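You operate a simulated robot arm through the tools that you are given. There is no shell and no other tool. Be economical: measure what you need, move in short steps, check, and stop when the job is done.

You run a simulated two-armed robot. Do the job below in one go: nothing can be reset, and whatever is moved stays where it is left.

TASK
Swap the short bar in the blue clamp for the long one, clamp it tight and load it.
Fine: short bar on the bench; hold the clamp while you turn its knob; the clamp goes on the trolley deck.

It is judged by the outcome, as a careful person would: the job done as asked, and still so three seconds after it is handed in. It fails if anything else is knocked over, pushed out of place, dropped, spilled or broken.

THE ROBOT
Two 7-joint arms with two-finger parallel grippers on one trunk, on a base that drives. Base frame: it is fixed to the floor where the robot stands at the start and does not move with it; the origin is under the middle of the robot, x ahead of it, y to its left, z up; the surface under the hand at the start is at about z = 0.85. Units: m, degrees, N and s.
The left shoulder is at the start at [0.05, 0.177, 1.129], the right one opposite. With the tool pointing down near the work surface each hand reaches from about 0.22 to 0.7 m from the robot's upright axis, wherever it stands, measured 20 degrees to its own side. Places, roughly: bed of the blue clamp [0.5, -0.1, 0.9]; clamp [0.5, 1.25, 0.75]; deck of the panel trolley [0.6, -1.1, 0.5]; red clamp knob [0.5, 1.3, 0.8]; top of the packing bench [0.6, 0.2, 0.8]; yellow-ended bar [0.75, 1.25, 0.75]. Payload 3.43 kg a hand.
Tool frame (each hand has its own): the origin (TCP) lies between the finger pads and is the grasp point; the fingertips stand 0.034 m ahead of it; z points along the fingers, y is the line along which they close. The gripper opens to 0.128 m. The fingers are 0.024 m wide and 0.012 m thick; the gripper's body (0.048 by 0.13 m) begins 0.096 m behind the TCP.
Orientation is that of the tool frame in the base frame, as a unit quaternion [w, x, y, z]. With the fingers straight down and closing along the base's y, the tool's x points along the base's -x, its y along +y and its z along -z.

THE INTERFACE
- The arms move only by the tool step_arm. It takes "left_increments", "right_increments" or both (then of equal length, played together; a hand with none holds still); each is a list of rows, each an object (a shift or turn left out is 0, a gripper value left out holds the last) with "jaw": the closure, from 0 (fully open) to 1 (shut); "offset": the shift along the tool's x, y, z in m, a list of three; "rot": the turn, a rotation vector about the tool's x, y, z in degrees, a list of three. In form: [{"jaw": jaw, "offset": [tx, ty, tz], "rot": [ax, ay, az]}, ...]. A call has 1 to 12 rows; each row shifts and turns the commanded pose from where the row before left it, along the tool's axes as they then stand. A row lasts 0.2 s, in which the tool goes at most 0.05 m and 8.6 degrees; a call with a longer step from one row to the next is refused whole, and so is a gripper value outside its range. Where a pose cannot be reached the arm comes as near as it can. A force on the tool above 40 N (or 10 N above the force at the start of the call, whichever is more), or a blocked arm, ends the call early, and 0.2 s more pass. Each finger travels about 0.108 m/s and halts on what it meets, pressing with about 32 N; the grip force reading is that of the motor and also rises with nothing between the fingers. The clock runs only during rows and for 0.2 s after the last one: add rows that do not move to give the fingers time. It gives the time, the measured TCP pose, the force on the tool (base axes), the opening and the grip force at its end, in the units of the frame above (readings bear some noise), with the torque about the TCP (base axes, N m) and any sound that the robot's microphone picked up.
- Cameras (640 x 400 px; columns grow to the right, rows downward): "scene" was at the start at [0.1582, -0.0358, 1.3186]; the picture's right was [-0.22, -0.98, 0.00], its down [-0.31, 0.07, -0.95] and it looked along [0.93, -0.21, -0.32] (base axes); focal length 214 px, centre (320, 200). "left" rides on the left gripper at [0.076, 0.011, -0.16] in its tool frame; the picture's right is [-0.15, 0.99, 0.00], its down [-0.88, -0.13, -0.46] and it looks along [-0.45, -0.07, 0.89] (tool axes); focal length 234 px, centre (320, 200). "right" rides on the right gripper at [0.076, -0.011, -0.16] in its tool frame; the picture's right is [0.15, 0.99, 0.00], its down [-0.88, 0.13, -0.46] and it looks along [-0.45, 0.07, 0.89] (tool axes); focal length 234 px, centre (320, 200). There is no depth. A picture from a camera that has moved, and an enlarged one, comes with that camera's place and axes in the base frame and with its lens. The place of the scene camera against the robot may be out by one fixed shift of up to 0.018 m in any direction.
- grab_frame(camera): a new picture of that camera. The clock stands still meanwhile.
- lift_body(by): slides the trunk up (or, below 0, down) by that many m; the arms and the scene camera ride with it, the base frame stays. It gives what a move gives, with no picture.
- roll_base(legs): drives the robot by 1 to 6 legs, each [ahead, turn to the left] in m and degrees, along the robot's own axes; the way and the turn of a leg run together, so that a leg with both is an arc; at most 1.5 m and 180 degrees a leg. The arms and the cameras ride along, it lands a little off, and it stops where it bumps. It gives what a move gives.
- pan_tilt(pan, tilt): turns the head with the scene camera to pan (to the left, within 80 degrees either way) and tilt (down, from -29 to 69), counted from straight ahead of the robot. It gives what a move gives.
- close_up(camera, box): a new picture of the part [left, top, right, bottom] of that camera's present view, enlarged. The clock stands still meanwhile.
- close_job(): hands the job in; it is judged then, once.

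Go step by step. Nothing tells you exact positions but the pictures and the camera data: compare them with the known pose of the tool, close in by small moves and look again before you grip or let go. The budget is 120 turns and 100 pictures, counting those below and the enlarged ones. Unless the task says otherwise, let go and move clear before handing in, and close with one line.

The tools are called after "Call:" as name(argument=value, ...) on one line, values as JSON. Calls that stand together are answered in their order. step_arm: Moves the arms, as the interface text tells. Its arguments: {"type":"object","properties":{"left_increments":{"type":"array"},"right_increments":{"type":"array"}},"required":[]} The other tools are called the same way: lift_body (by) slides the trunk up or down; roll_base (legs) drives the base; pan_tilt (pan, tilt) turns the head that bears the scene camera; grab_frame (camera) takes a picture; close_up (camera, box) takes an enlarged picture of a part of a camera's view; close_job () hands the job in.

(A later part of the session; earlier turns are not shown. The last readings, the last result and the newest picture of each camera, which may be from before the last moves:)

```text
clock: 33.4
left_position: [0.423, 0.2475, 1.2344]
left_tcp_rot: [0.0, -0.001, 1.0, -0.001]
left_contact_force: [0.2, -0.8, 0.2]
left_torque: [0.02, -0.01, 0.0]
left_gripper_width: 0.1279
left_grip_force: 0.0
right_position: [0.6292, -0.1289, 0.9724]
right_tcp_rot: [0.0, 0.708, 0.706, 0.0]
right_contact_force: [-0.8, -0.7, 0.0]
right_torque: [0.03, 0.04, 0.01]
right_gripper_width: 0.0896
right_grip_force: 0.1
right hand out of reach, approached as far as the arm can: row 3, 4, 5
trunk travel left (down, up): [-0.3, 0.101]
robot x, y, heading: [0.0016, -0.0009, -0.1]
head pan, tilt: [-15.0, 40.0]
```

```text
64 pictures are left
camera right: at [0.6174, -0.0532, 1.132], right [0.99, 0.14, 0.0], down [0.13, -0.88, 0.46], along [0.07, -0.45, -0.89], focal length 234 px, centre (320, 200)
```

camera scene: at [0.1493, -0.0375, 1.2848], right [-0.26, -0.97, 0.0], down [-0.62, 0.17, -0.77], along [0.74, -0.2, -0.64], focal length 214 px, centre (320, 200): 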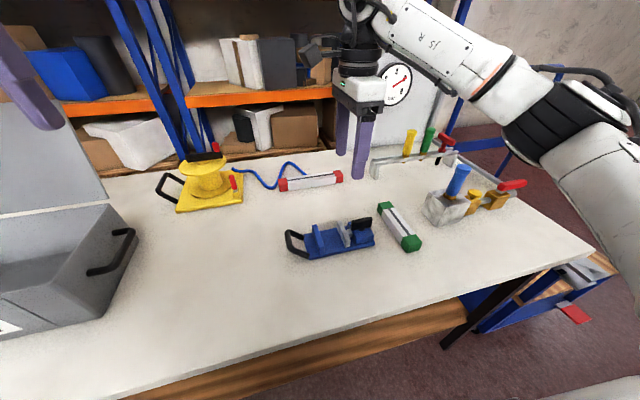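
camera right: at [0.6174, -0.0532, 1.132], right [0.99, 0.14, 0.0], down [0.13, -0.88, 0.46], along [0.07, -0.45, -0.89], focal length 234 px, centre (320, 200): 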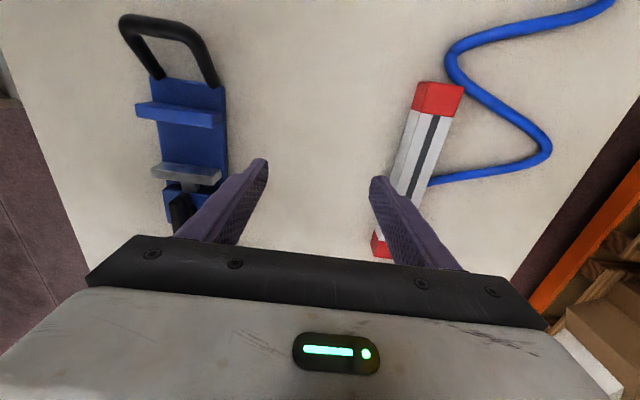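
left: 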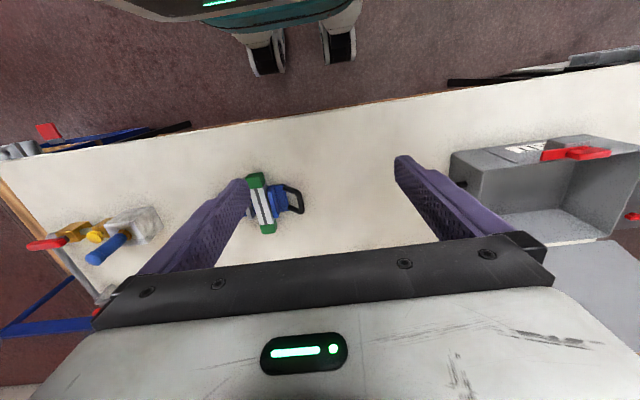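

At this height the arm can't reach the red bar; it's just outside the envelope. A few centimetres of driving forward would fix that, so I'll check the gap between my base and the bench.

Call:
pan_tilt(pan=0, tilt=69)

Call:
grab_frame(camera="scene")

Call:
grab_frame(camera="left")

```text
clock: 34.3
left_position: [0.4232, 0.2484, 1.2347]
left_tcp_rot: [0.0, -0.001, 1.0, -0.002]
left_contact_force: [-0.3, -0.5, 1.0]
left_torque: [-0.03, 0.01, -0.01]
left_gripper_width: 0.1278
left_grip_force: 0.1
right_position: [0.6284, -0.1289, 0.972]
right_tcp_rot: [0.0, 0.709, 0.705, 0.0]
right_contact_force: [0.2, -0.6, 0.2]
right_torque: [0.0, -0.01, -0.01]
right_gripper_width: 0.0897
right_grip_force: 0.0
trunk travel left (down, up): [-0.3, 0.101]
robot x, y, heading: [-0.0005, 0.003, 0.0]
head pan, tilt: [0.0, 68.8]
```

```text
63 pictures are left
camera scene: at [0.1231, -0.0155, 1.2487], right [0.0, -1.0, 0.0], down [-0.93, 0.0, -0.36], along [0.36, 0.0, -0.93], focal length 214 px, centre (320, 200)
```

scene: 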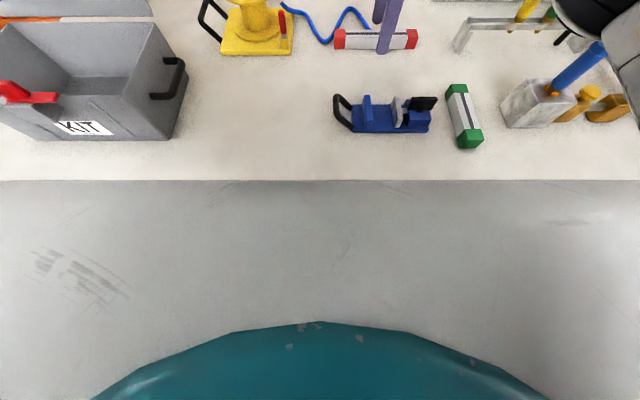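

```text
62 pictures are left
camera left: at [0.3456, 0.2597, 1.3941], right [0.15, 0.99, 0.0], down [0.88, -0.13, 0.46], along [0.45, -0.07, -0.89], focal length 234 px, centre (320, 200)
```

left: 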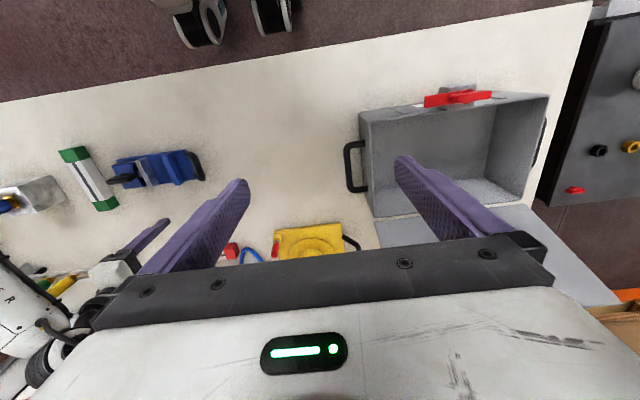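

The floor in front of my base is clear for about 0.1 m up to the bench legs. I'll drive ahead 7 cm, which moves nothing near any object.

Call:
roll_base(legs=[[0.07, 0]])

Call:
pan_tilt(pan=-15, tilt=40)

Call:
grab_frame(camera="right")

```text
clock: 35.4
left_position: [0.4819, 0.2481, 1.2321]
left_tcp_rot: [0.0, 0.0, 1.0, 0.0]
left_contact_force: [-1.0, -0.2, 0.4]
left_torque: [-0.01, -0.05, -0.01]
left_gripper_width: 0.1279
left_grip_force: 0.1
right_position: [0.6888, -0.1289, 0.9732]
right_tcp_rot: [0.0, 0.709, 0.705, 0.0]
right_contact_force: [-0.6, 0.3, -0.3]
right_torque: [0.01, -0.04, 0.02]
right_gripper_width: 0.0896
right_grip_force: 0.1
trunk travel left (down, up): [-0.3, 0.101]
robot x, y, heading: [0.06, 0.0002, -0.2]
head pan, tilt: [0.0, 68.8]
stopped in leg 1: the robot was blocked; the commanded pose is now the measured one
```

```text
clock: 36.4
left_position: [0.4834, 0.2481, 1.2316]
left_tcp_rot: [-0.001, -0.001, 1.0, 0.0]
left_contact_force: [0.3, 0.1, 0.0]
left_torque: [-0.02, 0.02, 0.02]
left_gripper_width: 0.128
left_grip_force: 0.0
right_position: [0.689, -0.1292, 0.9717]
right_tcp_rot: [0.0, 0.709, 0.705, 0.0]
right_contact_force: [0.9, 0.7, 0.0]
right_torque: [0.01, 0.01, 0.03]
right_gripper_width: 0.0897
right_grip_force: 0.0
trunk travel left (down, up): [-0.3, 0.101]
robot x, y, heading: [0.0595, 0.0003, -0.3]
head pan, tilt: [-15.0, 40.0]
```

```text
61 pictures are left
camera right: at [0.6777, -0.0534, 1.1315], right [0.99, 0.14, 0.0], down [0.13, -0.88, 0.46], along [0.06, -0.45, -0.89], focal length 234 px, centre (320, 200)
```

right: 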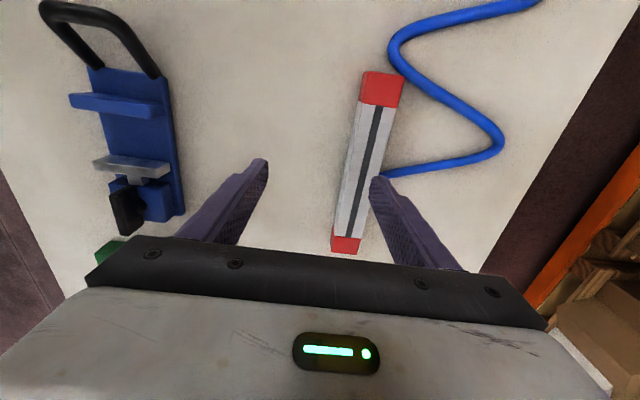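

The base touched the bench lightly after 6 cm and stopped; nothing on the bench looks shifted. The bar is now about 5 cm ahead of the hand, so I'll move above it and look.

Call:
step_arm(right_increments=[{"offset": [0.021, 0.024, 0]}, {"offset": [0.021, 0.024, 0]}, {"offset": [0, 0, 0.025]}, {}, {}])

Call:
grab_frame(camera="right")

Call:
grab_frame(camera="scene")

```text
clock: 37.5
left_position: [0.4841, 0.2483, 1.233]
left_tcp_rot: [0.0, -0.001, 1.0, -0.001]
left_contact_force: [-0.4, -1.4, -0.7]
left_torque: [-0.03, 0.01, -0.01]
left_gripper_width: 0.1281
left_grip_force: 0.0
right_position: [0.6991, -0.0998, 0.944]
right_tcp_rot: [0.0, 0.709, 0.705, 0.0]
right_contact_force: [-0.4, 0.2, 0.3]
right_torque: [-0.02, -0.03, 0.0]
right_gripper_width: 0.0898
right_grip_force: 0.1
right hand out of reach, approached as far as the arm can: row 1, 2
trunk travel left (down, up): [-0.3, 0.101]
robot x, y, heading: [0.058, -0.0008, -0.1]
head pan, tilt: [-15.0, 40.0]
```

```text
60 pictures are left
camera right: at [0.6876, -0.0245, 1.1042], right [0.99, 0.14, 0.0], down [0.13, -0.88, 0.46], along [0.06, -0.45, -0.89], focal length 234 px, centre (320, 200)
```

right: 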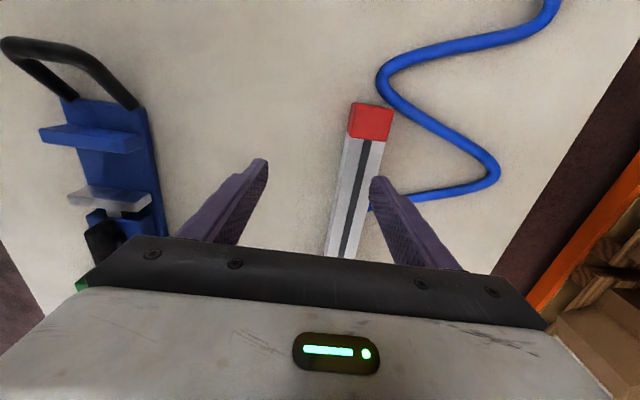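

```text
59 pictures are left
camera scene: at [0.2096, -0.0377, 1.2847], right [-0.26, -0.97, 0.0], down [-0.62, 0.17, -0.77], along [0.74, -0.2, -0.64], focal length 214 px, centre (320, 200)
```

scene: 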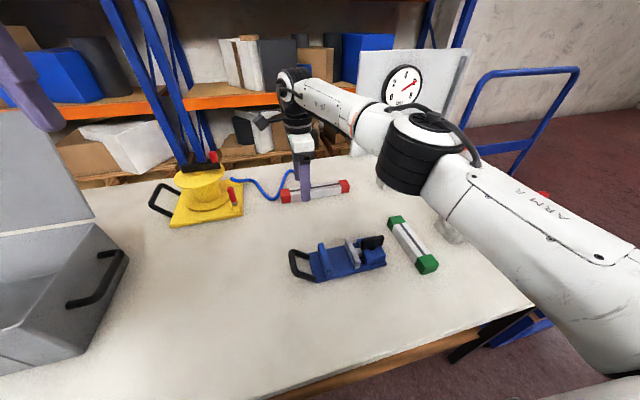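

The arm is still about 3.5 cm short. Turning the robot to the left brings the right shoulder forward, so I'll first pull the right hand up and back, then ease off the bench and turn 20°.

Call:
step_arm(right_increments=[{"offset": [0, 0, -0.04]}, {"offset": [-0.034, -0.014, -0.017]}, {"offset": [-0.034, -0.014, -0.017]}, {"offset": [-0.034, -0.014, -0.017]}, {"offset": [-0.034, -0.014, -0.017]}, {"offset": [-0.034, -0.014, -0.017]}, {"offset": [-0.034, -0.014, 0]}])

Call:
roll_base(legs=[[-0.03, 0], [0, 20]])

Call:
pan_tilt(pan=-25, tilt=40)

Call:
grab_frame(camera="scene")

Call:
grab_frame(camera="right")

```text
clock: 39.1
left_position: [0.4826, 0.2473, 1.2341]
left_tcp_rot: [-0.001, -0.001, 1.0, 0.0]
left_contact_force: [0.3, 0.9, -0.8]
left_torque: [0.02, 0.0, -0.02]
left_gripper_width: 0.1278
left_grip_force: 0.0
right_position: [0.6149, -0.3056, 1.0667]
right_tcp_rot: [0.0, 0.708, 0.706, 0.0]
right_contact_force: [0.9, -0.9, 0.1]
right_torque: [0.01, 0.03, -0.04]
right_gripper_width: 0.0897
right_grip_force: 0.2
trunk travel left (down, up): [-0.3, 0.101]
robot x, y, heading: [0.062, -0.0001, -0.1]
head pan, tilt: [-15.0, 40.0]
```

```text
clock: 41.1
left_position: [0.3426, 0.3791, 1.2332]
left_tcp_rot: [-0.001, -0.175, 0.985, -0.001]
left_contact_force: [-0.5, -0.1, 0.0]
left_torque: [-0.04, -0.01, 0.03]
left_gripper_width: 0.1279
left_grip_force: 0.1
right_position: [0.6558, -0.0971, 1.0661]
right_tcp_rot: [0.0, 0.576, 0.817, 0.001]
right_contact_force: [0.1, 0.2, -0.1]
right_torque: [-0.05, 0.0, -0.01]
right_gripper_width: 0.0895
right_grip_force: 0.0
trunk travel left (down, up): [-0.3, 0.101]
robot x, y, heading: [0.0287, 0.0017, 19.6]
head pan, tilt: [-15.0, 40.0]
```

```text
clock: 41.8
left_position: [0.3433, 0.3775, 1.2336]
left_tcp_rot: [-0.001, -0.173, 0.985, -0.001]
left_contact_force: [1.0, 0.3, 0.4]
left_torque: [0.01, -0.01, 0.0]
left_gripper_width: 0.1279
left_grip_force: 0.0
right_position: [0.6558, -0.0967, 1.0663]
right_tcp_rot: [0.0, 0.577, 0.817, -0.001]
right_contact_force: [0.0, -0.1, 0.0]
right_torque: [0.01, 0.05, 0.0]
right_gripper_width: 0.0895
right_grip_force: 0.0
trunk travel left (down, up): [-0.3, 0.101]
robot x, y, heading: [0.0305, 0.0006, 19.8]
head pan, tilt: [-25.0, 40.0]
```

```text
58 pictures are left
camera scene: at [0.1779, 0.0007, 1.2847], right [-0.09, -1.0, 0.0], down [-0.64, 0.06, -0.77], along [0.76, -0.07, -0.64], focal length 214 px, centre (320, 200)
```

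scene: 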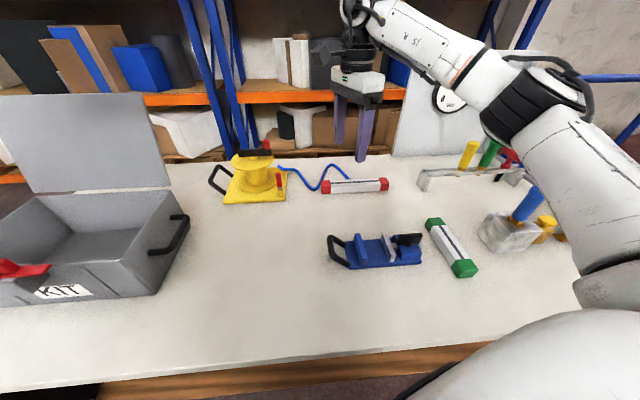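

```text
57 pictures are left
camera right: at [0.6192, -0.0297, 1.2259], right [0.88, 0.47, 0.0], down [0.42, -0.79, 0.46], along [0.21, -0.4, -0.89], focal length 234 px, centre (320, 200)
```

right: 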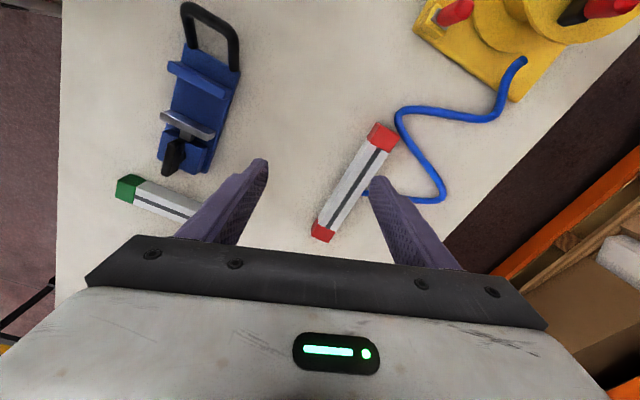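

The turn went cleanly. Another 10° will give comfortable margin, after which I'll realign the wrist to the bar.

Call:
roll_base(legs=[[0, 10]])

Call:
step_arm(right_increments=[{"rot": [0, 0, 7.5]}, {"rot": [0, 0, 7.5]}, {"rot": [0, 0, 7.5]}, {"rot": [0, 0, 7.5]}, {}])

Call:
grab_frame(camera="right")

```text
clock: 42.9
left_position: [0.275, 0.4265, 1.2326]
left_tcp_rot: [-0.001, -0.257, 0.966, -0.001]
left_contact_force: [-1.0, -0.3, 0.1]
left_torque: [-0.03, -0.01, 0.03]
left_gripper_width: 0.1279
left_grip_force: 0.2
right_position: [0.663, 0.0112, 1.0654]
right_tcp_rot: [0.0, 0.504, 0.864, 0.0]
right_contact_force: [-0.5, 0.0, -0.5]
right_torque: [0.01, 0.02, 0.01]
right_gripper_width: 0.0896
right_grip_force: 0.0
trunk travel left (down, up): [-0.3, 0.101]
robot x, y, heading: [0.0309, 0.0031, 29.8]
head pan, tilt: [-25.0, 40.0]
```

```text
clock: 44.1
left_position: [0.2747, 0.4257, 1.2329]
left_tcp_rot: [0.0, -0.257, 0.966, -0.001]
left_contact_force: [-0.4, 0.6, -0.6]
left_torque: [0.01, 0.03, 0.02]
left_gripper_width: 0.128
left_grip_force: 0.0
right_position: [0.6633, 0.011, 1.0654]
right_tcp_rot: [0.0, 0.711, 0.704, -0.001]
right_contact_force: [-0.2, -1.3, 0.8]
right_torque: [-0.01, 0.01, -0.02]
right_gripper_width: 0.0897
right_grip_force: 0.1
trunk travel left (down, up): [-0.3, 0.101]
robot x, y, heading: [0.0349, -0.0005, 29.6]
head pan, tilt: [-25.0, 40.0]
```

```text
56 pictures are left
camera right: at [0.6525, 0.0866, 1.2257], right [0.99, 0.14, 0.0], down [0.12, -0.88, 0.46], along [0.06, -0.45, -0.89], focal length 234 px, centre (320, 200)
```

right: 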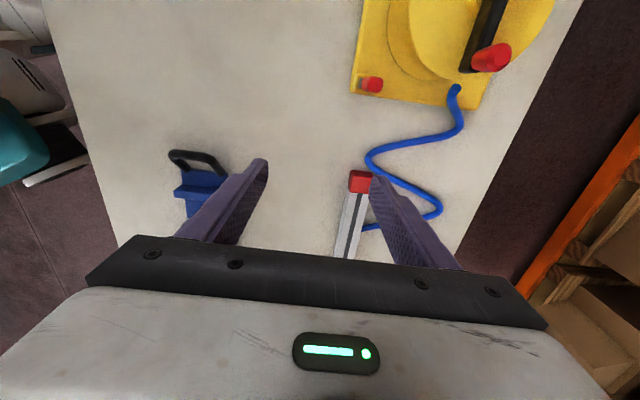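

Now I'll move over the grip point and look again.

Call:
step_arm(right_increments=[{"offset": [-0.032, 0.0233, 0]}, {"offset": [-0.032, 0.0233, 0]}, {"offset": [-0.032, 0.0233, 0]}, {"offset": [0, 0, 0.04]}, {"offset": [0, 0, 0.04]}, {"offset": [0, 0, 0.03]}, {}])

Call:
grab_frame(camera="right")

```text
clock: 45.7
left_position: [0.2742, 0.4256, 1.2319]
left_tcp_rot: [-0.001, -0.258, 0.966, -0.001]
left_contact_force: [0.3, -0.4, -0.6]
left_torque: [-0.01, -0.03, -0.01]
left_gripper_width: 0.1282
left_grip_force: 0.1
right_position: [0.7327, -0.0843, 0.9552]
right_tcp_rot: [0.0, 0.71, 0.704, 0.0]
right_contact_force: [-0.2, 0.2, -0.3]
right_torque: [0.01, -0.01, -0.01]
right_gripper_width: 0.0893
right_grip_force: 0.1
trunk travel left (down, up): [-0.3, 0.101]
robot x, y, heading: [0.033, -0.0024, 29.5]
head pan, tilt: [-25.0, 40.0]
```

```text
55 pictures are left
camera right: at [0.7227, -0.0085, 1.115], right [0.99, 0.14, 0.0], down [0.12, -0.88, 0.46], along [0.06, -0.45, -0.89], focal length 234 px, centre (320, 200)
```

right: 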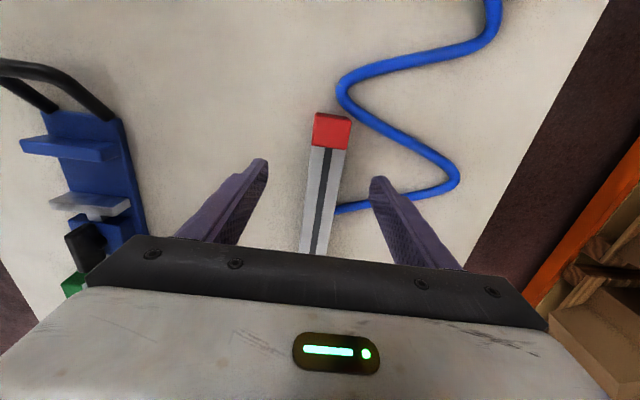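

The bar's centre line is 7.5 mm farther than the TCP, and the cable is clear of both fingers. I'll shift, go down and close.

Call:
step_arm(right_increments=[{"offset": [0, 0.0075, 0]}, {"offset": [0, 0, 0.035]}, {"offset": [0, 0, 0.03]}, {}])

Call:
close_up(camera="right", box=[220, 100, 420, 260])

```text
clock: 46.7
left_position: [0.2751, 0.425, 1.2325]
left_tcp_rot: [0.0, -0.257, 0.966, -0.001]
left_contact_force: [0.3, 0.3, 0.3]
left_torque: [-0.02, 0.0, 0.0]
left_gripper_width: 0.1279
left_grip_force: 0.0
right_position: [0.7419, -0.0831, 0.8883]
right_tcp_rot: [0.0, 0.71, 0.704, -0.001]
right_contact_force: [0.0, -1.2, 0.2]
right_torque: [-0.03, 0.03, -0.01]
right_gripper_width: 0.0898
right_grip_force: 0.0
trunk travel left (down, up): [-0.3, 0.101]
robot x, y, heading: [0.031, 0.0015, 29.7]
head pan, tilt: [-25.0, 40.0]
```

```text
2.50 times, centred on (320, 180) of right
camera zoom: at [0.7308, -0.0072, 1.0487], right [0.99, 0.14, 0.0], down [0.12, -0.88, 0.46], along [0.06, -0.45, -0.89], focal length 585 px, centre (320, 250)
```

zoom: 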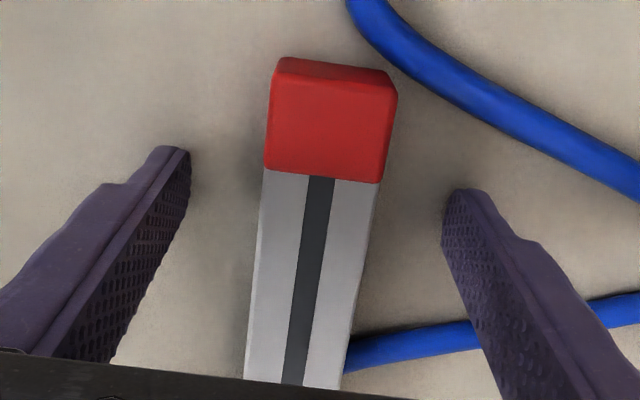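

Everything lines up; closing on the bar and lifting gently.

Call:
step_arm(right_increments=[{"jaw": 1.0}, {}, {}, {"offset": [0, 0, -0.015]}, {"offset": [0, 0, -0.03]}, {"offset": [0, 0, -0.04]}, {"offset": [0, 0, -0.04]}, {}])

Call:
grab_frame(camera="right")

Call:
grab_frame(camera="scene")

```text
clock: 48.5
left_position: [0.2747, 0.425, 1.2328]
left_tcp_rot: [-0.002, -0.256, 0.967, -0.002]
left_contact_force: [0.0, -0.3, -0.7]
left_torque: [0.03, 0.01, -0.01]
left_gripper_width: 0.128
left_grip_force: 0.0
right_position: [0.7376, -0.0848, 1.0151]
right_tcp_rot: [0.0, 0.711, 0.704, 0.0]
right_contact_force: [-0.1, -0.2, -2.1]
right_torque: [0.12, 0.02, 0.01]
right_gripper_width: 0.0354
right_grip_force: 31.9
trunk travel left (down, up): [-0.3, 0.101]
robot x, y, heading: [0.0268, -0.0006, 29.4]
head pan, tilt: [-25.0, 40.0]
```

```text
53 pictures are left
camera right: at [0.7277, -0.0084, 1.1761], right [0.99, 0.14, 0.0], down [0.12, -0.88, 0.46], along [0.06, -0.45, -0.89], focal length 234 px, centre (320, 200)
```

right: 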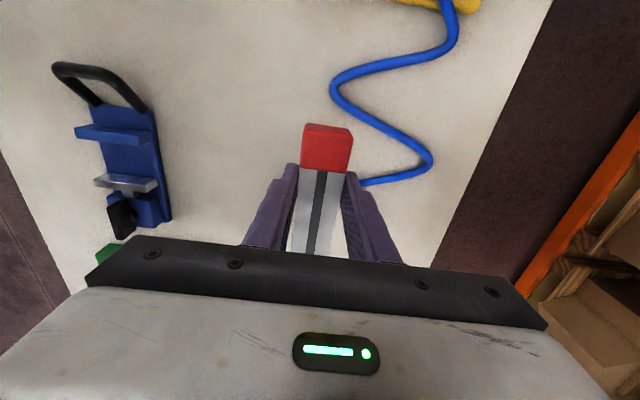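

```text
52 pictures are left
camera scene: at [0.1734, 0.0258, 1.2847], right [0.08, -1.0, 0.0], down [-0.64, -0.05, -0.77], along [0.76, 0.06, -0.64], focal length 214 px, centre (320, 200)
```

scene: 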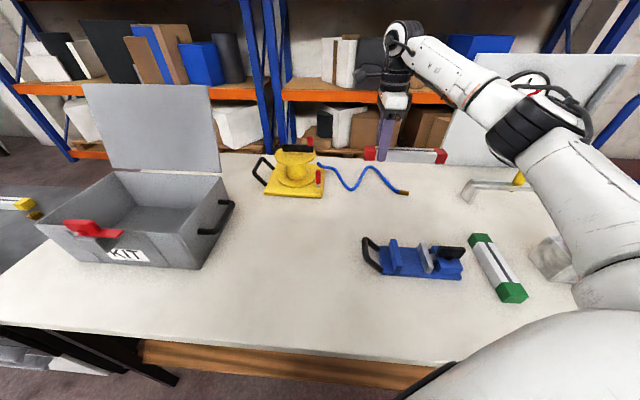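

The long bar is up and the cable stayed put. I'll bring it back over the front of the bench, then swing it to point along x for the clamp.

Call:
step_arm(right_increments=[{"offset": [-0.007, -0.042, -0.01]}, {"offset": [-0.007, -0.042, -0.01]}, {"offset": [-0.007, -0.042, -0.01]}, {"offset": [-0.007, -0.042, -0.01]}, {"offset": [-0.007, -0.042, 0]}, {"offset": [-0.007, -0.042, 0]}, {"offset": [-0.007, -0.042, 0]}, {}])

Call:
step_arm(right_increments=[{"rot": [0, 0, -8.2]}, {"rot": [0, 0, -8.2]}, {"rot": [0, 0, -8.2]}, {"rot": [0, 0, -8.2]}, {"rot": [0, 0, -8.2]}, {"rot": [0, 0, -8.2]}, {"rot": [0, 0, -8.2]}, {"rot": [0, 0, -8.2]}, {"rot": [0, 0, -8.2]}, {"rot": [0, 0, -8.2]}, {"rot": [0, 0, -8.2]}, {}])

Call:
grab_frame(camera="right")

Call:
grab_frame(camera="scene")

```text
clock: 50.3
left_position: [0.2755, 0.4251, 1.2342]
left_tcp_rot: [-0.002, -0.258, 0.966, -0.001]
left_contact_force: [-0.5, 0.3, 0.5]
left_torque: [0.03, 0.0, 0.01]
left_gripper_width: 0.1279
left_grip_force: 0.2
right_position: [0.4452, -0.1322, 1.0522]
right_tcp_rot: [-0.001, 0.711, 0.704, 0.0]
right_contact_force: [0.4, -0.4, -2.3]
right_torque: [0.15, 0.0, 0.01]
right_gripper_width: 0.0355
right_grip_force: 31.9
trunk travel left (down, up): [-0.3, 0.101]
robot x, y, heading: [0.0291, 0.0003, 29.8]
head pan, tilt: [-25.0, 40.0]
```

```text
clock: 52.9
left_position: [0.2754, 0.4253, 1.2337]
left_tcp_rot: [-0.001, -0.257, 0.966, -0.002]
left_contact_force: [0.5, 0.1, -0.7]
left_torque: [0.0, 0.01, 0.01]
left_gripper_width: 0.1278
left_grip_force: 0.0
right_position: [0.4469, -0.1326, 1.0568]
right_tcp_rot: [0.001, 0.002, 1.0, -0.001]
right_contact_force: [-0.1, 0.3, -1.6]
right_torque: [-0.01, 0.11, 0.01]
right_gripper_width: 0.0355
right_grip_force: 32.2
trunk travel left (down, up): [-0.3, 0.101]
robot x, y, heading: [0.0281, -0.0007, 29.2]
head pan, tilt: [-25.0, 40.0]
```

```text
51 pictures are left
camera right: at [0.3693, -0.1431, 1.2163], right [-0.14, 0.99, 0.0], down [0.88, 0.13, 0.46], along [0.45, 0.07, -0.89], focal length 234 px, centre (320, 200)
```

right: 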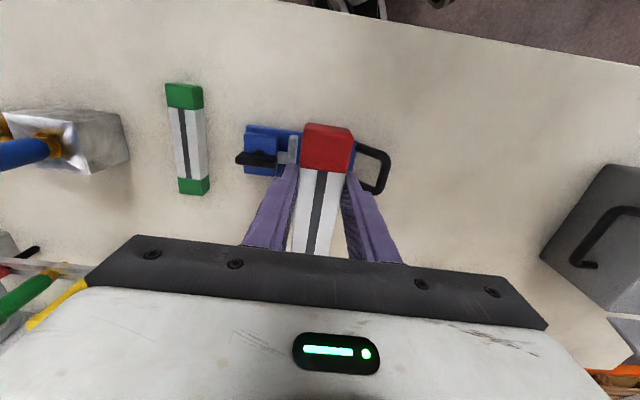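

```text
50 pictures are left
camera scene: at [0.1731, 0.026, 1.2847], right [0.08, -1.0, 0.0], down [-0.64, -0.05, -0.77], along [0.76, 0.06, -0.64], focal length 214 px, centre (320, 200)
```

scene: 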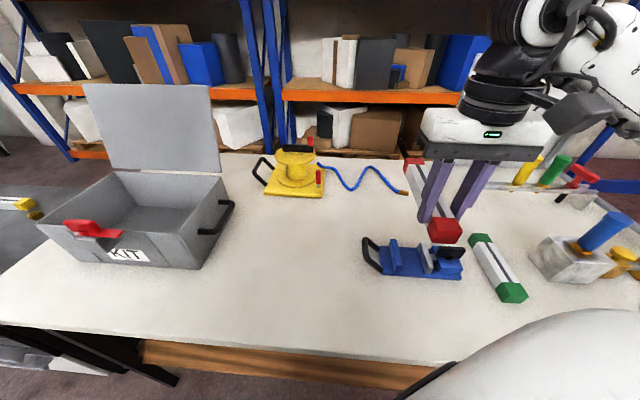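

The clamp's measured corners agree with before, so the jaw slot is still centred on y ≈ -0.134. I'll shift to x = 0.42 and lower to just above the jaws, then check.

Call:
step_arm(right_increments=[{"offset": [0.0265, -0.0014, 0]}, {"offset": [0, 0, 0.04]}, {"offset": [0, 0, 0.04]}, {"offset": [0, 0, 0.03]}, {}, {}])

Call:
close_up(camera="right", box=[220, 130, 420, 260])

Call:
close_up(camera="scene", box=[350, 180, 510, 300])

```text
clock: 54.3
left_position: [0.2759, 0.4254, 1.2332]
left_tcp_rot: [-0.001, -0.257, 0.966, -0.001]
left_contact_force: [0.2, -0.1, -0.1]
left_torque: [-0.02, 0.0, -0.03]
left_gripper_width: 0.128
left_grip_force: 0.0
right_position: [0.4181, -0.1321, 0.9457]
right_tcp_rot: [0.0, 0.002, 1.0, 0.0]
right_contact_force: [-0.6, -0.2, -1.9]
right_torque: [0.0, 0.16, 0.0]
right_gripper_width: 0.0359
right_grip_force: 32.2
trunk travel left (down, up): [-0.3, 0.101]
robot x, y, heading: [0.0264, -0.0015, 29.6]
head pan, tilt: [-25.0, 40.0]
```

```text
3.08 times, centred on (320, 195) of right
camera zoom: at [0.3419, -0.1423, 1.1058], right [-0.14, 0.99, 0.0], down [0.88, 0.12, 0.46], along [0.45, 0.06, -0.89], focal length 720 px, centre (320, 215)
```

zoom: 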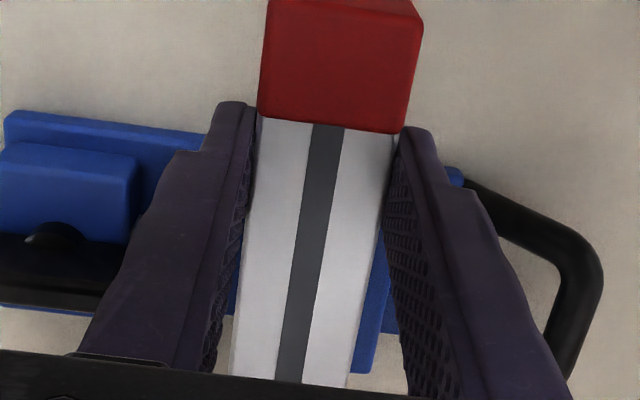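

```text
3.33 times, centred on (430, 240) of scene
camera zoom: at [0.1731, 0.0259, 1.2847], right [0.08, -1.0, 0.0], down [-0.64, -0.05, -0.77], along [0.76, 0.06, -0.64], focal length 715 px, centre (-47, 67)
```

zoom: 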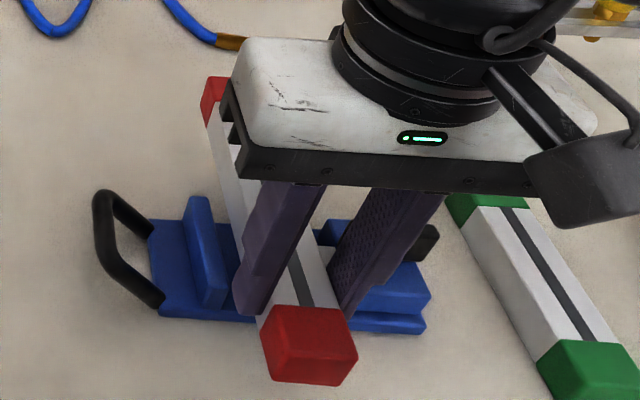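

The fixed jaw's inner face is about 6 mm clear of the bar's side. I'll lower the bar into the slot in small steps while watching the force.

Call:
step_arm(right_increments=[{"offset": [0, -0.0015, 0.015]}, {"offset": [0, 0, 0.015]}, {"offset": [0, 0, 0.008]}, {}])

Call:
step_arm(right_increments=[{"offset": [0, 0, 0.004]}, {"offset": [0, 0, 0.003]}, {}])

```text
clock: 55.3
left_position: [0.2751, 0.4258, 1.2338]
left_tcp_rot: [0.0, -0.258, 0.966, 0.0]
left_contact_force: [1.1, 0.7, -0.1]
left_torque: [-0.02, -0.01, 0.02]
left_gripper_width: 0.128
left_grip_force: 0.1
right_position: [0.4189, -0.1331, 0.9073]
right_tcp_rot: [-0.001, 0.002, 1.0, 0.0]
right_contact_force: [0.0, 0.0, -1.9]
right_torque: [0.01, 0.15, 0.01]
right_gripper_width: 0.0353
right_grip_force: 31.2
trunk travel left (down, up): [-0.3, 0.101]
robot x, y, heading: [0.0357, 0.0011, 29.7]
head pan, tilt: [-25.0, 40.0]
```

```text
clock: 56.1
left_position: [0.2744, 0.4251, 1.2334]
left_tcp_rot: [-0.001, -0.257, 0.966, -0.001]
left_contact_force: [-0.3, -0.1, -0.1]
left_torque: [0.0, -0.01, -0.02]
left_gripper_width: 0.1282
left_grip_force: 0.0
right_position: [0.418, -0.1359, 0.901]
right_tcp_rot: [-0.001, 0.002, 1.0, -0.001]
right_contact_force: [-0.8, -0.1, 0.2]
right_torque: [-0.03, -0.03, -0.02]
right_gripper_width: 0.0357
right_grip_force: 32.3
trunk travel left (down, up): [-0.3, 0.101]
robot x, y, heading: [0.0318, -0.0019, 29.6]
head pan, tilt: [-25.0, 40.0]
```

The bar now rests on the bed. I'll release it, rise, and look.

Call:
step_arm(right_increments=[{"offset": [0, 0, 0.001]}, {"jaw": 0.55}, {}, {"offset": [0, 0, -0.03]}, {"offset": [0, 0, -0.04]}, {"offset": [0, 0, -0.045]}, {"offset": [0, 0, -0.045]}, {"offset": [0.02, -0.04, 0]}, {"offset": [0, -0.03, 0]}, {}])

Call:
close_up(camera="right", box=[240, 100, 440, 225])

Call:
close_up(camera="scene", box=[340, 200, 500, 300])

```text
clock: 58.3
left_position: [0.2731, 0.4273, 1.2345]
left_tcp_rot: [-0.001, -0.258, 0.966, -0.001]
left_contact_force: [-0.8, 0.3, -0.5]
left_torque: [-0.01, 0.01, -0.02]
left_gripper_width: 0.1279
left_grip_force: 0.0
right_position: [0.4014, -0.1814, 1.0533]
right_tcp_rot: [-0.006, 0.003, 1.0, -0.004]
right_contact_force: [0.0, -0.7, 3.3]
right_torque: [0.07, -0.11, 0.0]
right_gripper_width: 0.0574
right_grip_force: 0.1
right hand out of reach, approached as far as the arm can: row 8, 9
trunk travel left (down, up): [-0.3, 0.101]
robot x, y, heading: [0.0287, 0.0007, 29.6]
head pan, tilt: [-25.0, 40.0]
```

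```text
3.20 times, centred on (340, 162) of right
camera zoom: at [0.3268, -0.1911, 1.2144], right [-0.14, 0.99, 0.0], down [0.89, 0.13, 0.45], along [0.44, 0.06, -0.9], focal length 749 px, centre (256, 320)
```

zoom: 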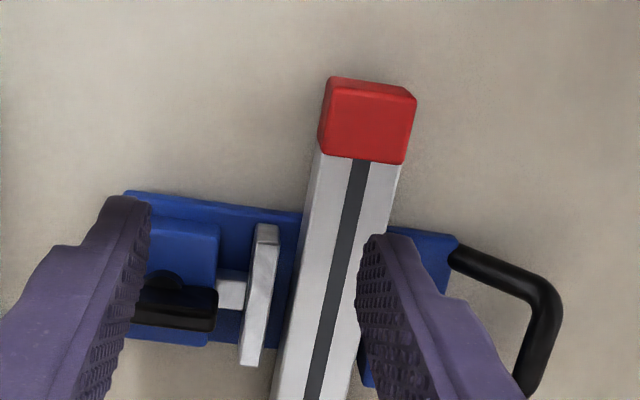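

```text
4.00 times, centred on (420, 250) of scene
camera zoom: at [0.1723, 0.0261, 1.285], right [0.08, -1.0, 0.0], down [-0.64, -0.05, -0.77], along [0.76, 0.06, -0.64], focal length 858 px, centre (-80, 0)
```

zoom: 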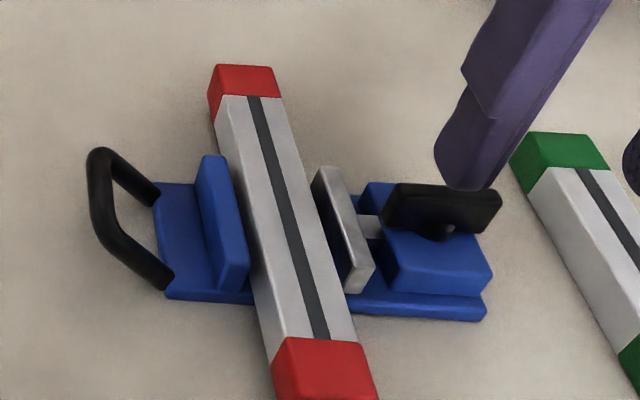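

The long bar sits in the slot between the jaws. My right arm is cramped in this stance, so I'll raise the hand slightly and turn the robot back to face the bench.

Call:
step_arm(right_increments=[{"offset": [-0.03, 0, -0.02]}, {"offset": [-0.03, -0.02, -0.02]}, {}])

Call:
roll_base(legs=[[0, -29.6]])

Call:
pan_tilt(pan=0, tilt=45)

Call:
grab_frame(camera="scene")

```text
clock: 59.1
left_position: [0.2764, 0.4262, 1.2328]
left_tcp_rot: [0.0, -0.257, 0.966, -0.001]
left_contact_force: [-0.3, 0.3, 0.0]
left_torque: [0.03, 0.02, -0.02]
left_gripper_width: 0.1279
left_grip_force: 0.0
right_position: [0.4689, -0.1893, 1.0941]
right_tcp_rot: [0.001, 0.002, 1.0, 0.0]
right_contact_force: [0.7, 0.1, 1.0]
right_torque: [-0.03, -0.02, -0.03]
right_gripper_width: 0.0575
right_grip_force: 0.0
right hand out of reach, approached as far as the arm can: row 2
trunk travel left (down, up): [-0.3, 0.101]
robot x, y, heading: [0.0306, 0.0005, 29.7]
head pan, tilt: [-25.0, 40.0]
```

```text
clock: 60.9
left_position: [0.4502, 0.255, 1.2326]
left_tcp_rot: [-0.001, -0.008, 1.0, -0.001]
left_contact_force: [0.2, -0.6, -0.6]
left_torque: [0.02, 0.01, 0.0]
left_gripper_width: 0.128
left_grip_force: 0.0
right_position: [0.323, -0.3775, 1.0944]
right_tcp_rot: [0.0, 0.252, 0.968, 0.0]
right_contact_force: [-0.1, -0.8, 0.1]
right_torque: [0.02, -0.04, -0.02]
right_gripper_width: 0.0576
right_grip_force: 0.0
trunk travel left (down, up): [-0.3, 0.101]
robot x, y, heading: [0.0294, 0.0004, 0.7]
head pan, tilt: [-25.0, 40.0]
```

```text
clock: 61.8
left_position: [0.4504, 0.2549, 1.233]
left_tcp_rot: [0.0, -0.008, 1.0, -0.001]
left_contact_force: [0.1, 0.7, 0.6]
left_torque: [0.0, 0.0, 0.01]
left_gripper_width: 0.1279
left_grip_force: 0.1
right_position: [0.3234, -0.3767, 1.0937]
right_tcp_rot: [0.0, 0.252, 0.968, 0.0]
right_contact_force: [-0.1, -0.2, 0.2]
right_torque: [0.0, 0.01, 0.0]
right_gripper_width: 0.0576
right_grip_force: 0.0
trunk travel left (down, up): [-0.3, 0.101]
robot x, y, heading: [0.0319, 0.0005, 0.6]
head pan, tilt: [0.0, 45.0]
```

```text
45 pictures are left
camera scene: at [0.1787, -0.0135, 1.2775], right [0.01, -1.0, 0.0], down [-0.71, -0.01, -0.71], along [0.71, 0.01, -0.71], focal length 214 px, centre (320, 200)
```

scene: 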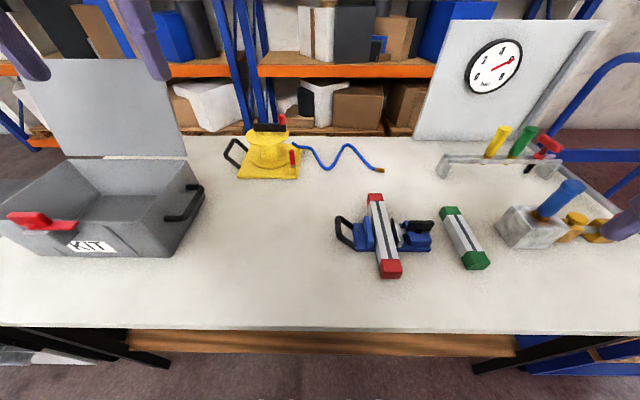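

I'll bring the left hand over the clamp's handle and, at the same time, unwind the right wrist so it has room for a long clockwise turn.

Call:
step_arm(left_increments=[{"offset": [-0.004, -0.036, 0.02]}, {"offset": [-0.004, -0.036, 0.02]}, {"offset": [-0.004, -0.036, 0.02]}, {"offset": [-0.004, -0.036, 0.02]}, {"offset": [-0.004, -0.036, 0.02]}, {"offset": [-0.004, -0.036, 0.02]}, {"offset": [-0.002, -0.03, 0.02]}, {}, {}, {}, {}], right_increments=[{"rot": [0, 0, -8.5], "offset": [0, 0, 0]}, {"rot": [0, 0, -8.5]}, {"rot": [0, 0, -8.5]}, {"rot": [0, 0, -8.5]}, {"rot": [0, 0, -8.5]}, {"rot": [0, 0, -8.5]}, {"rot": [0, 0, -8.5]}, {"rot": [0, 0, -8.5]}, {"rot": [0, 0, -8.5]}, {"rot": [0, 0, -8.5]}, {}])

Call:
grab_frame(camera="left")

```text
clock: 64.2
left_position: [0.4784, 0.0081, 1.0919]
left_tcp_rot: [-0.001, -0.009, 1.0, -0.001]
left_contact_force: [-0.6, 0.6, -0.5]
left_torque: [-0.01, -0.02, -0.02]
left_gripper_width: 0.1278
left_grip_force: 0.1
right_position: [0.3083, -0.3022, 1.08]
right_tcp_rot: [0.0, -0.468, 0.884, 0.0]
right_contact_force: [1.1, -0.1, -0.1]
right_torque: [-0.01, 0.01, 0.01]
right_gripper_width: 0.0577
right_grip_force: 0.0
right hand out of reach, approached as far as the arm can: row 8, 9, 10
trunk travel left (down, up): [-0.3, 0.101]
robot x, y, heading: [0.0289, 0.0014, 0.9]
head pan, tilt: [0.0, 45.0]
```

```text
44 pictures are left
camera left: at [0.4009, 0.0172, 1.2514], right [0.13, 0.99, 0.0], down [0.88, -0.11, 0.45], along [0.45, -0.06, -0.89], focal length 234 px, centre (320, 200)
```

left: 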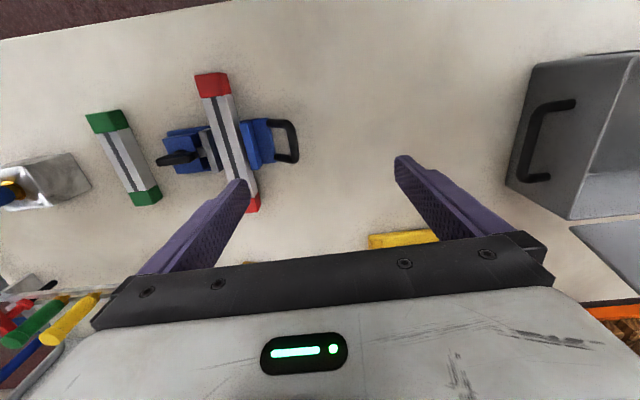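

Triangulating from both wrist cameras puts the handle's crossbar at about [0.478, -0.034, 0.90]. I'll bring the left hand down over it with the fingers partly closed.

Call:
step_arm(left_increments=[{"offset": [0, -0.021, 0.03], "jaw": 0.68}, {"offset": [0, -0.021, 0.03]}, {"offset": [0, 0, 0.04]}, {"offset": [0, 0, 0.035]}, {}, {}])

Call:
close_up(camera="left", box=[220, 100, 420, 260])

Call:
close_up(camera="scene", box=[280, 150, 460, 290])

```text
clock: 65.6
left_position: [0.4778, -0.033, 0.9568]
left_tcp_rot: [-0.001, -0.009, 1.0, -0.001]
left_contact_force: [-0.3, 0.2, 0.3]
left_torque: [-0.02, 0.03, -0.02]
left_gripper_width: 0.0411
left_grip_force: 0.2
right_position: [0.3081, -0.3028, 1.0788]
right_tcp_rot: [0.001, -0.467, 0.884, 0.0]
right_contact_force: [1.1, 0.0, 0.6]
right_torque: [-0.02, 0.0, 0.0]
right_gripper_width: 0.0576
right_grip_force: 0.1
trunk travel left (down, up): [-0.3, 0.101]
robot x, y, heading: [0.0279, 0.0007, 1.0]
head pan, tilt: [0.0, 45.0]
```

```text
2.50 times, centred on (320, 180) of left
camera zoom: at [0.401, -0.0235, 1.1173], right [0.13, 0.99, 0.0], down [0.88, -0.11, 0.45], along [0.45, -0.06, -0.89], focal length 585 px, centre (320, 250)
```

zoom: 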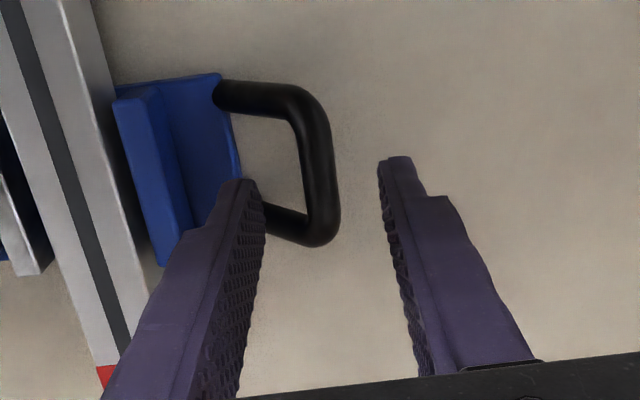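

```text
2.86 times, centred on (370, 220) of scene
camera zoom: at [0.1787, -0.0134, 1.2775], right [0.01, -1.0, 0.0], down [-0.71, -0.01, -0.71], along [0.71, 0.01, -0.71], focal length 613 px, centre (177, 143)
```

zoom: 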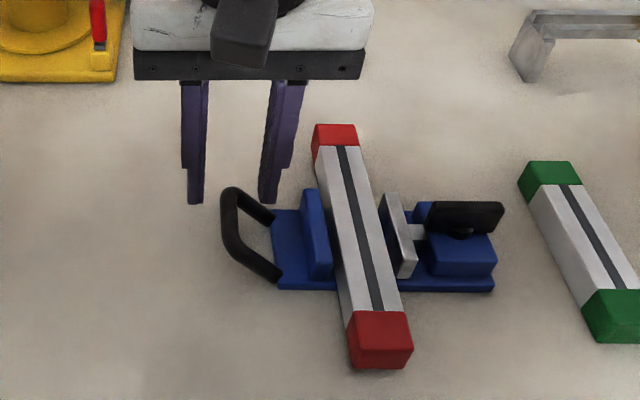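

The crossbar is centred between the fingers with about 6 mm clearance to the base. Lowering and gripping it.

Call:
step_arm(left_increments=[{"offset": [0.002, -0.001, 0.03]}, {"offset": [0, 0, 0.025]}, {}, {"jaw": 1.0}, {}, {}])

Call:
close_up(camera="left", box=[220, 100, 420, 260])

```text
clock: 67.0
left_position: [0.4761, -0.0352, 0.9032]
left_tcp_rot: [-0.001, -0.008, 1.0, -0.001]
left_contact_force: [-0.9, -1.7, -0.3]
left_torque: [-0.08, -0.14, -0.23]
left_gripper_width: 0.0134
left_grip_force: 32.2
right_position: [0.3071, -0.3028, 1.079]
right_tcp_rot: [0.0, -0.467, 0.884, -0.001]
right_contact_force: [0.1, 0.6, 0.7]
right_torque: [0.0, -0.01, -0.02]
right_gripper_width: 0.0576
right_grip_force: 0.0
trunk travel left (down, up): [-0.3, 0.101]
robot x, y, heading: [0.0305, 0.0006, 0.7]
head pan, tilt: [0.0, 45.0]
```

```text
2.50 times, centred on (320, 180) of left
camera zoom: at [0.4001, -0.0244, 1.0634], right [0.13, 0.99, 0.0], down [0.88, -0.12, 0.45], along [0.45, -0.06, -0.89], focal length 585 px, centre (320, 250)
```

zoom: 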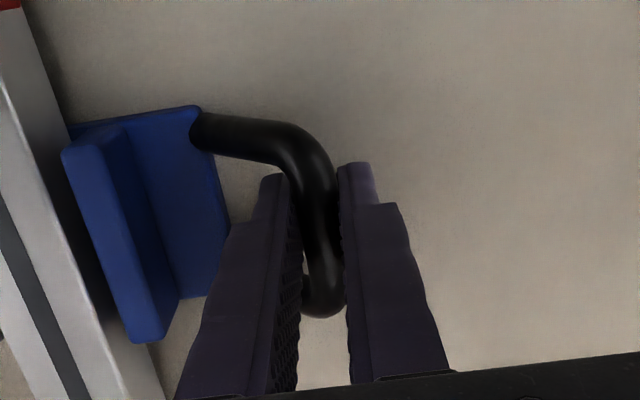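

The clamp is held by its handle. The knob centre triangulates to about [0.476, -0.2145, 0.90], so I'll bring the right hand above it and finish the wrist unwind.

Call:
step_arm(right_increments=[{"offset": [-0.0337, -0.018, 0]}, {"offset": [-0.0337, -0.018, 0]}, {"offset": [-0.0337, -0.018, 0]}, {"offset": [-0.0337, -0.018, 0]}, {"offset": [-0.0337, -0.018, 0]}, {"rot": [0, 0, -8.5]}, {"rot": [0, 0, -8.5]}, {"rot": [0, 0, -8.5]}, {"rot": [0, 0, -8.5]}, {}])

Call:
grab_frame(camera="right")

Call:
grab_frame(camera="scene")

```text
clock: 69.2
left_position: [0.4783, -0.0335, 0.9028]
left_tcp_rot: [-0.001, -0.009, 1.0, -0.001]
left_contact_force: [-1.1, 0.3, -0.1]
left_torque: [0.03, 0.01, -0.2]
left_gripper_width: 0.0134
left_grip_force: 31.8
right_position: [0.3407, -0.1186, 1.0576]
right_tcp_rot: [-0.001, -0.706, 0.709, 0.0]
right_contact_force: [-0.6, 0.4, 0.4]
right_torque: [0.01, -0.01, -0.01]
right_gripper_width: 0.0575
right_grip_force: 0.0
right hand out of reach, approached as far as the arm can: row 4, 5, 6, 7, 8, 9
trunk travel left (down, up): [-0.3, 0.101]
robot x, y, heading: [0.0314, -0.0015, 0.8]
head pan, tilt: [0.0, 45.0]
```

```text
40 pictures are left
camera right: at [0.351, -0.1942, 1.2175], right [-0.99, -0.14, 0.0], down [-0.13, 0.88, 0.46], along [-0.06, 0.45, -0.89], focal length 234 px, centre (320, 200)
```

right: 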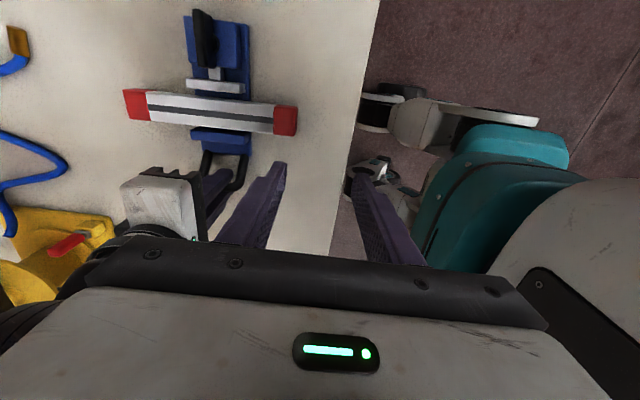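

```text
39 pictures are left
camera scene: at [0.1787, -0.0133, 1.2775], right [0.01, -1.0, 0.0], down [-0.71, -0.01, -0.71], along [0.71, 0.01, -0.71], focal length 214 px, centre (320, 200)
```

scene: 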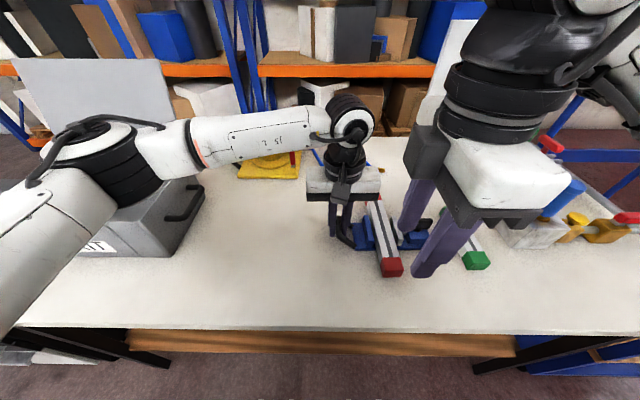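

The wrist reached -90° but the hand lagged in position. I'll move it over the knob now.

Call:
step_arm(right_increments=[{"offset": [0.024, -0.034, 0]}, {"offset": [0.024, -0.034, 0]}, {"offset": [0.024, -0.034, 0]}, {"offset": [0.024, -0.033, 0]}, {}, {}])

Call:
grab_frame(camera="right")

```text
clock: 70.6
left_position: [0.477, -0.0346, 0.9028]
left_tcp_rot: [-0.001, -0.008, 1.0, 0.0]
left_contact_force: [0.1, 0.7, -0.3]
left_torque: [-0.01, -0.01, -0.13]
left_gripper_width: 0.0132
left_grip_force: 31.9
right_position: [0.3362, -0.1289, 1.0492]
right_tcp_rot: [0.0, -0.705, 0.709, 0.0]
right_contact_force: [-0.4, 0.0, -0.2]
right_torque: [0.01, 0.0, 0.01]
right_gripper_width: 0.0577
right_grip_force: 0.1
right hand out of reach, approached as far as the arm can: row 1, 2, 3, 4
trunk travel left (down, up): [-0.3, 0.101]
robot x, y, heading: [0.0279, -0.0007, 0.8]
head pan, tilt: [0.0, 45.0]
```

```text
38 pictures are left
camera right: at [0.3464, -0.2039, 1.2086], right [-0.99, -0.14, 0.0], down [-0.13, 0.88, 0.46], along [-0.06, 0.45, -0.89], focal length 234 px, centre (320, 200)
```

right: 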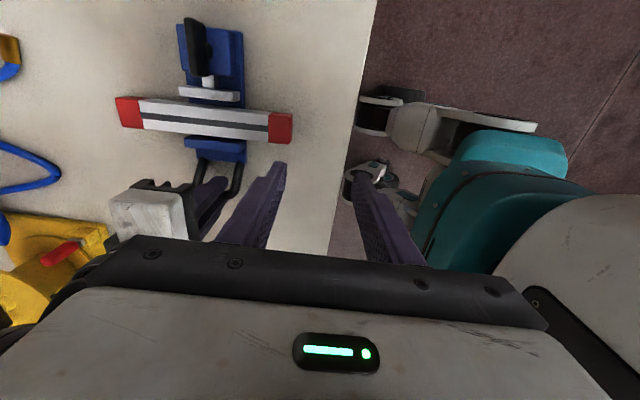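

The wrist can't work at -90° over there. I'll rotate back the other way to +90°, where it reached fine earlier.

Call:
step_arm(right_increments=[{"rot": [0, 0, 8.5]}, {"rot": [0, 0, 8.5]}, {"rot": [0, 0, 8.5]}, {"rot": [0, 0, 8.5]}, {"rot": [0, 0, 8.5]}, {"rot": [0, 0, 8.5]}, {"rot": [0, 0, 8.5]}, {"rot": [0, 0, 8.5]}, {"rot": [0, 0, 8.5]}, {"rot": [0, 0, 8.5]}, {"rot": [0, 0, 5]}, {}])

```text
clock: 73.2
left_position: [0.4766, -0.0333, 0.903]
left_tcp_rot: [-0.002, -0.009, 1.0, -0.001]
left_contact_force: [-0.2, 0.8, -0.4]
left_torque: [0.02, 0.03, -0.15]
left_gripper_width: 0.0134
left_grip_force: 31.9
right_position: [0.3368, -0.129, 1.0489]
right_tcp_rot: [0.001, 0.003, 1.0, -0.001]
right_contact_force: [-0.4, -0.7, 0.6]
right_torque: [0.01, 0.03, 0.03]
right_gripper_width: 0.0573
right_grip_force: 0.0
trunk travel left (down, up): [-0.3, 0.101]
robot x, y, heading: [0.0285, -0.0006, 0.7]
head pan, tilt: [0.0, 45.0]
```

Call:
step_arm(right_increments=[{"offset": [0, -0.04, 0]}, {"offset": [-0.035, -0.0152, 0]}, {"offset": [-0.035, -0.0152, 0]}, {"offset": [-0.035, -0.0152, 0]}, {"offset": [-0.034, 0, 0]}, {"rot": [0, 0, 8.5]}, {"rot": [0, 0, 8.5]}, {"rot": [0, 0, 8.5]}, {"rot": [0, 0, 8.5]}, {"rot": [0, 0, 8.5]}, {"rot": [0, 0, 8.5]}, {}])

Call:
step_arm(right_increments=[{"rot": [0, 0, 8.5]}, {"rot": [0, 0, 8.5]}, {"rot": [0, 0, 8.5]}, {"rot": [0, 0, 8.5]}, {"rot": [0, 0, 5]}, {}, {}])

Call:
grab_frame(camera="right")

```text
clock: 75.8
left_position: [0.4771, -0.0343, 0.9035]
left_tcp_rot: [-0.001, -0.008, 1.0, -0.001]
left_contact_force: [-1.0, -1.4, 0.5]
left_torque: [0.0, 0.07, -0.13]
left_gripper_width: 0.0134
left_grip_force: 31.6
right_position: [0.4755, -0.2143, 1.05]
right_tcp_rot: [-0.001, 0.433, 0.901, 0.0]
right_contact_force: [0.7, 0.4, 0.9]
right_torque: [-0.03, 0.04, -0.02]
right_gripper_width: 0.0574
right_grip_force: 0.0
trunk travel left (down, up): [-0.3, 0.101]
robot x, y, heading: [0.0313, -0.003, 0.7]
head pan, tilt: [0.0, 45.0]
```

```text
clock: 77.4
left_position: [0.4757, -0.0348, 0.9037]
left_tcp_rot: [-0.001, -0.008, 1.0, -0.001]
left_contact_force: [0.0, -0.3, -0.7]
left_torque: [0.02, 0.01, -0.12]
left_gripper_width: 0.0132
left_grip_force: 32.4
right_position: [0.4755, -0.2147, 1.0503]
right_tcp_rot: [0.001, 0.709, 0.705, 0.0]
right_contact_force: [-0.2, 0.0, 0.6]
right_torque: [0.01, -0.01, -0.02]
right_gripper_width: 0.0576
right_grip_force: 0.1
trunk travel left (down, up): [-0.3, 0.101]
robot x, y, heading: [0.0322, -0.0019, 0.7]
head pan, tilt: [0.0, 45.0]
```

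```text
37 pictures are left
camera right: at [0.4651, -0.1392, 1.2105], right [0.99, 0.14, 0.0], down [0.13, -0.88, 0.46], along [0.06, -0.45, -0.89], focal length 234 px, centre (320, 200)
```

right: 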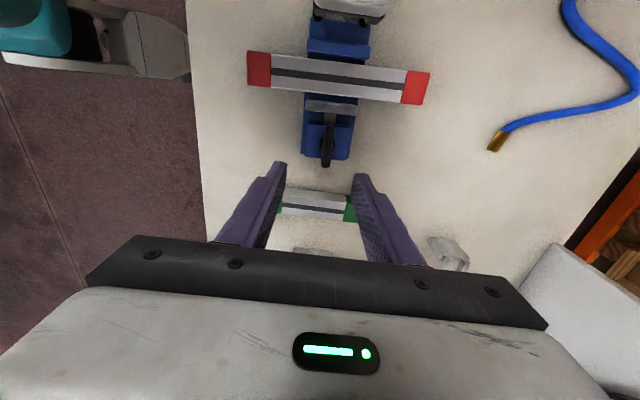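

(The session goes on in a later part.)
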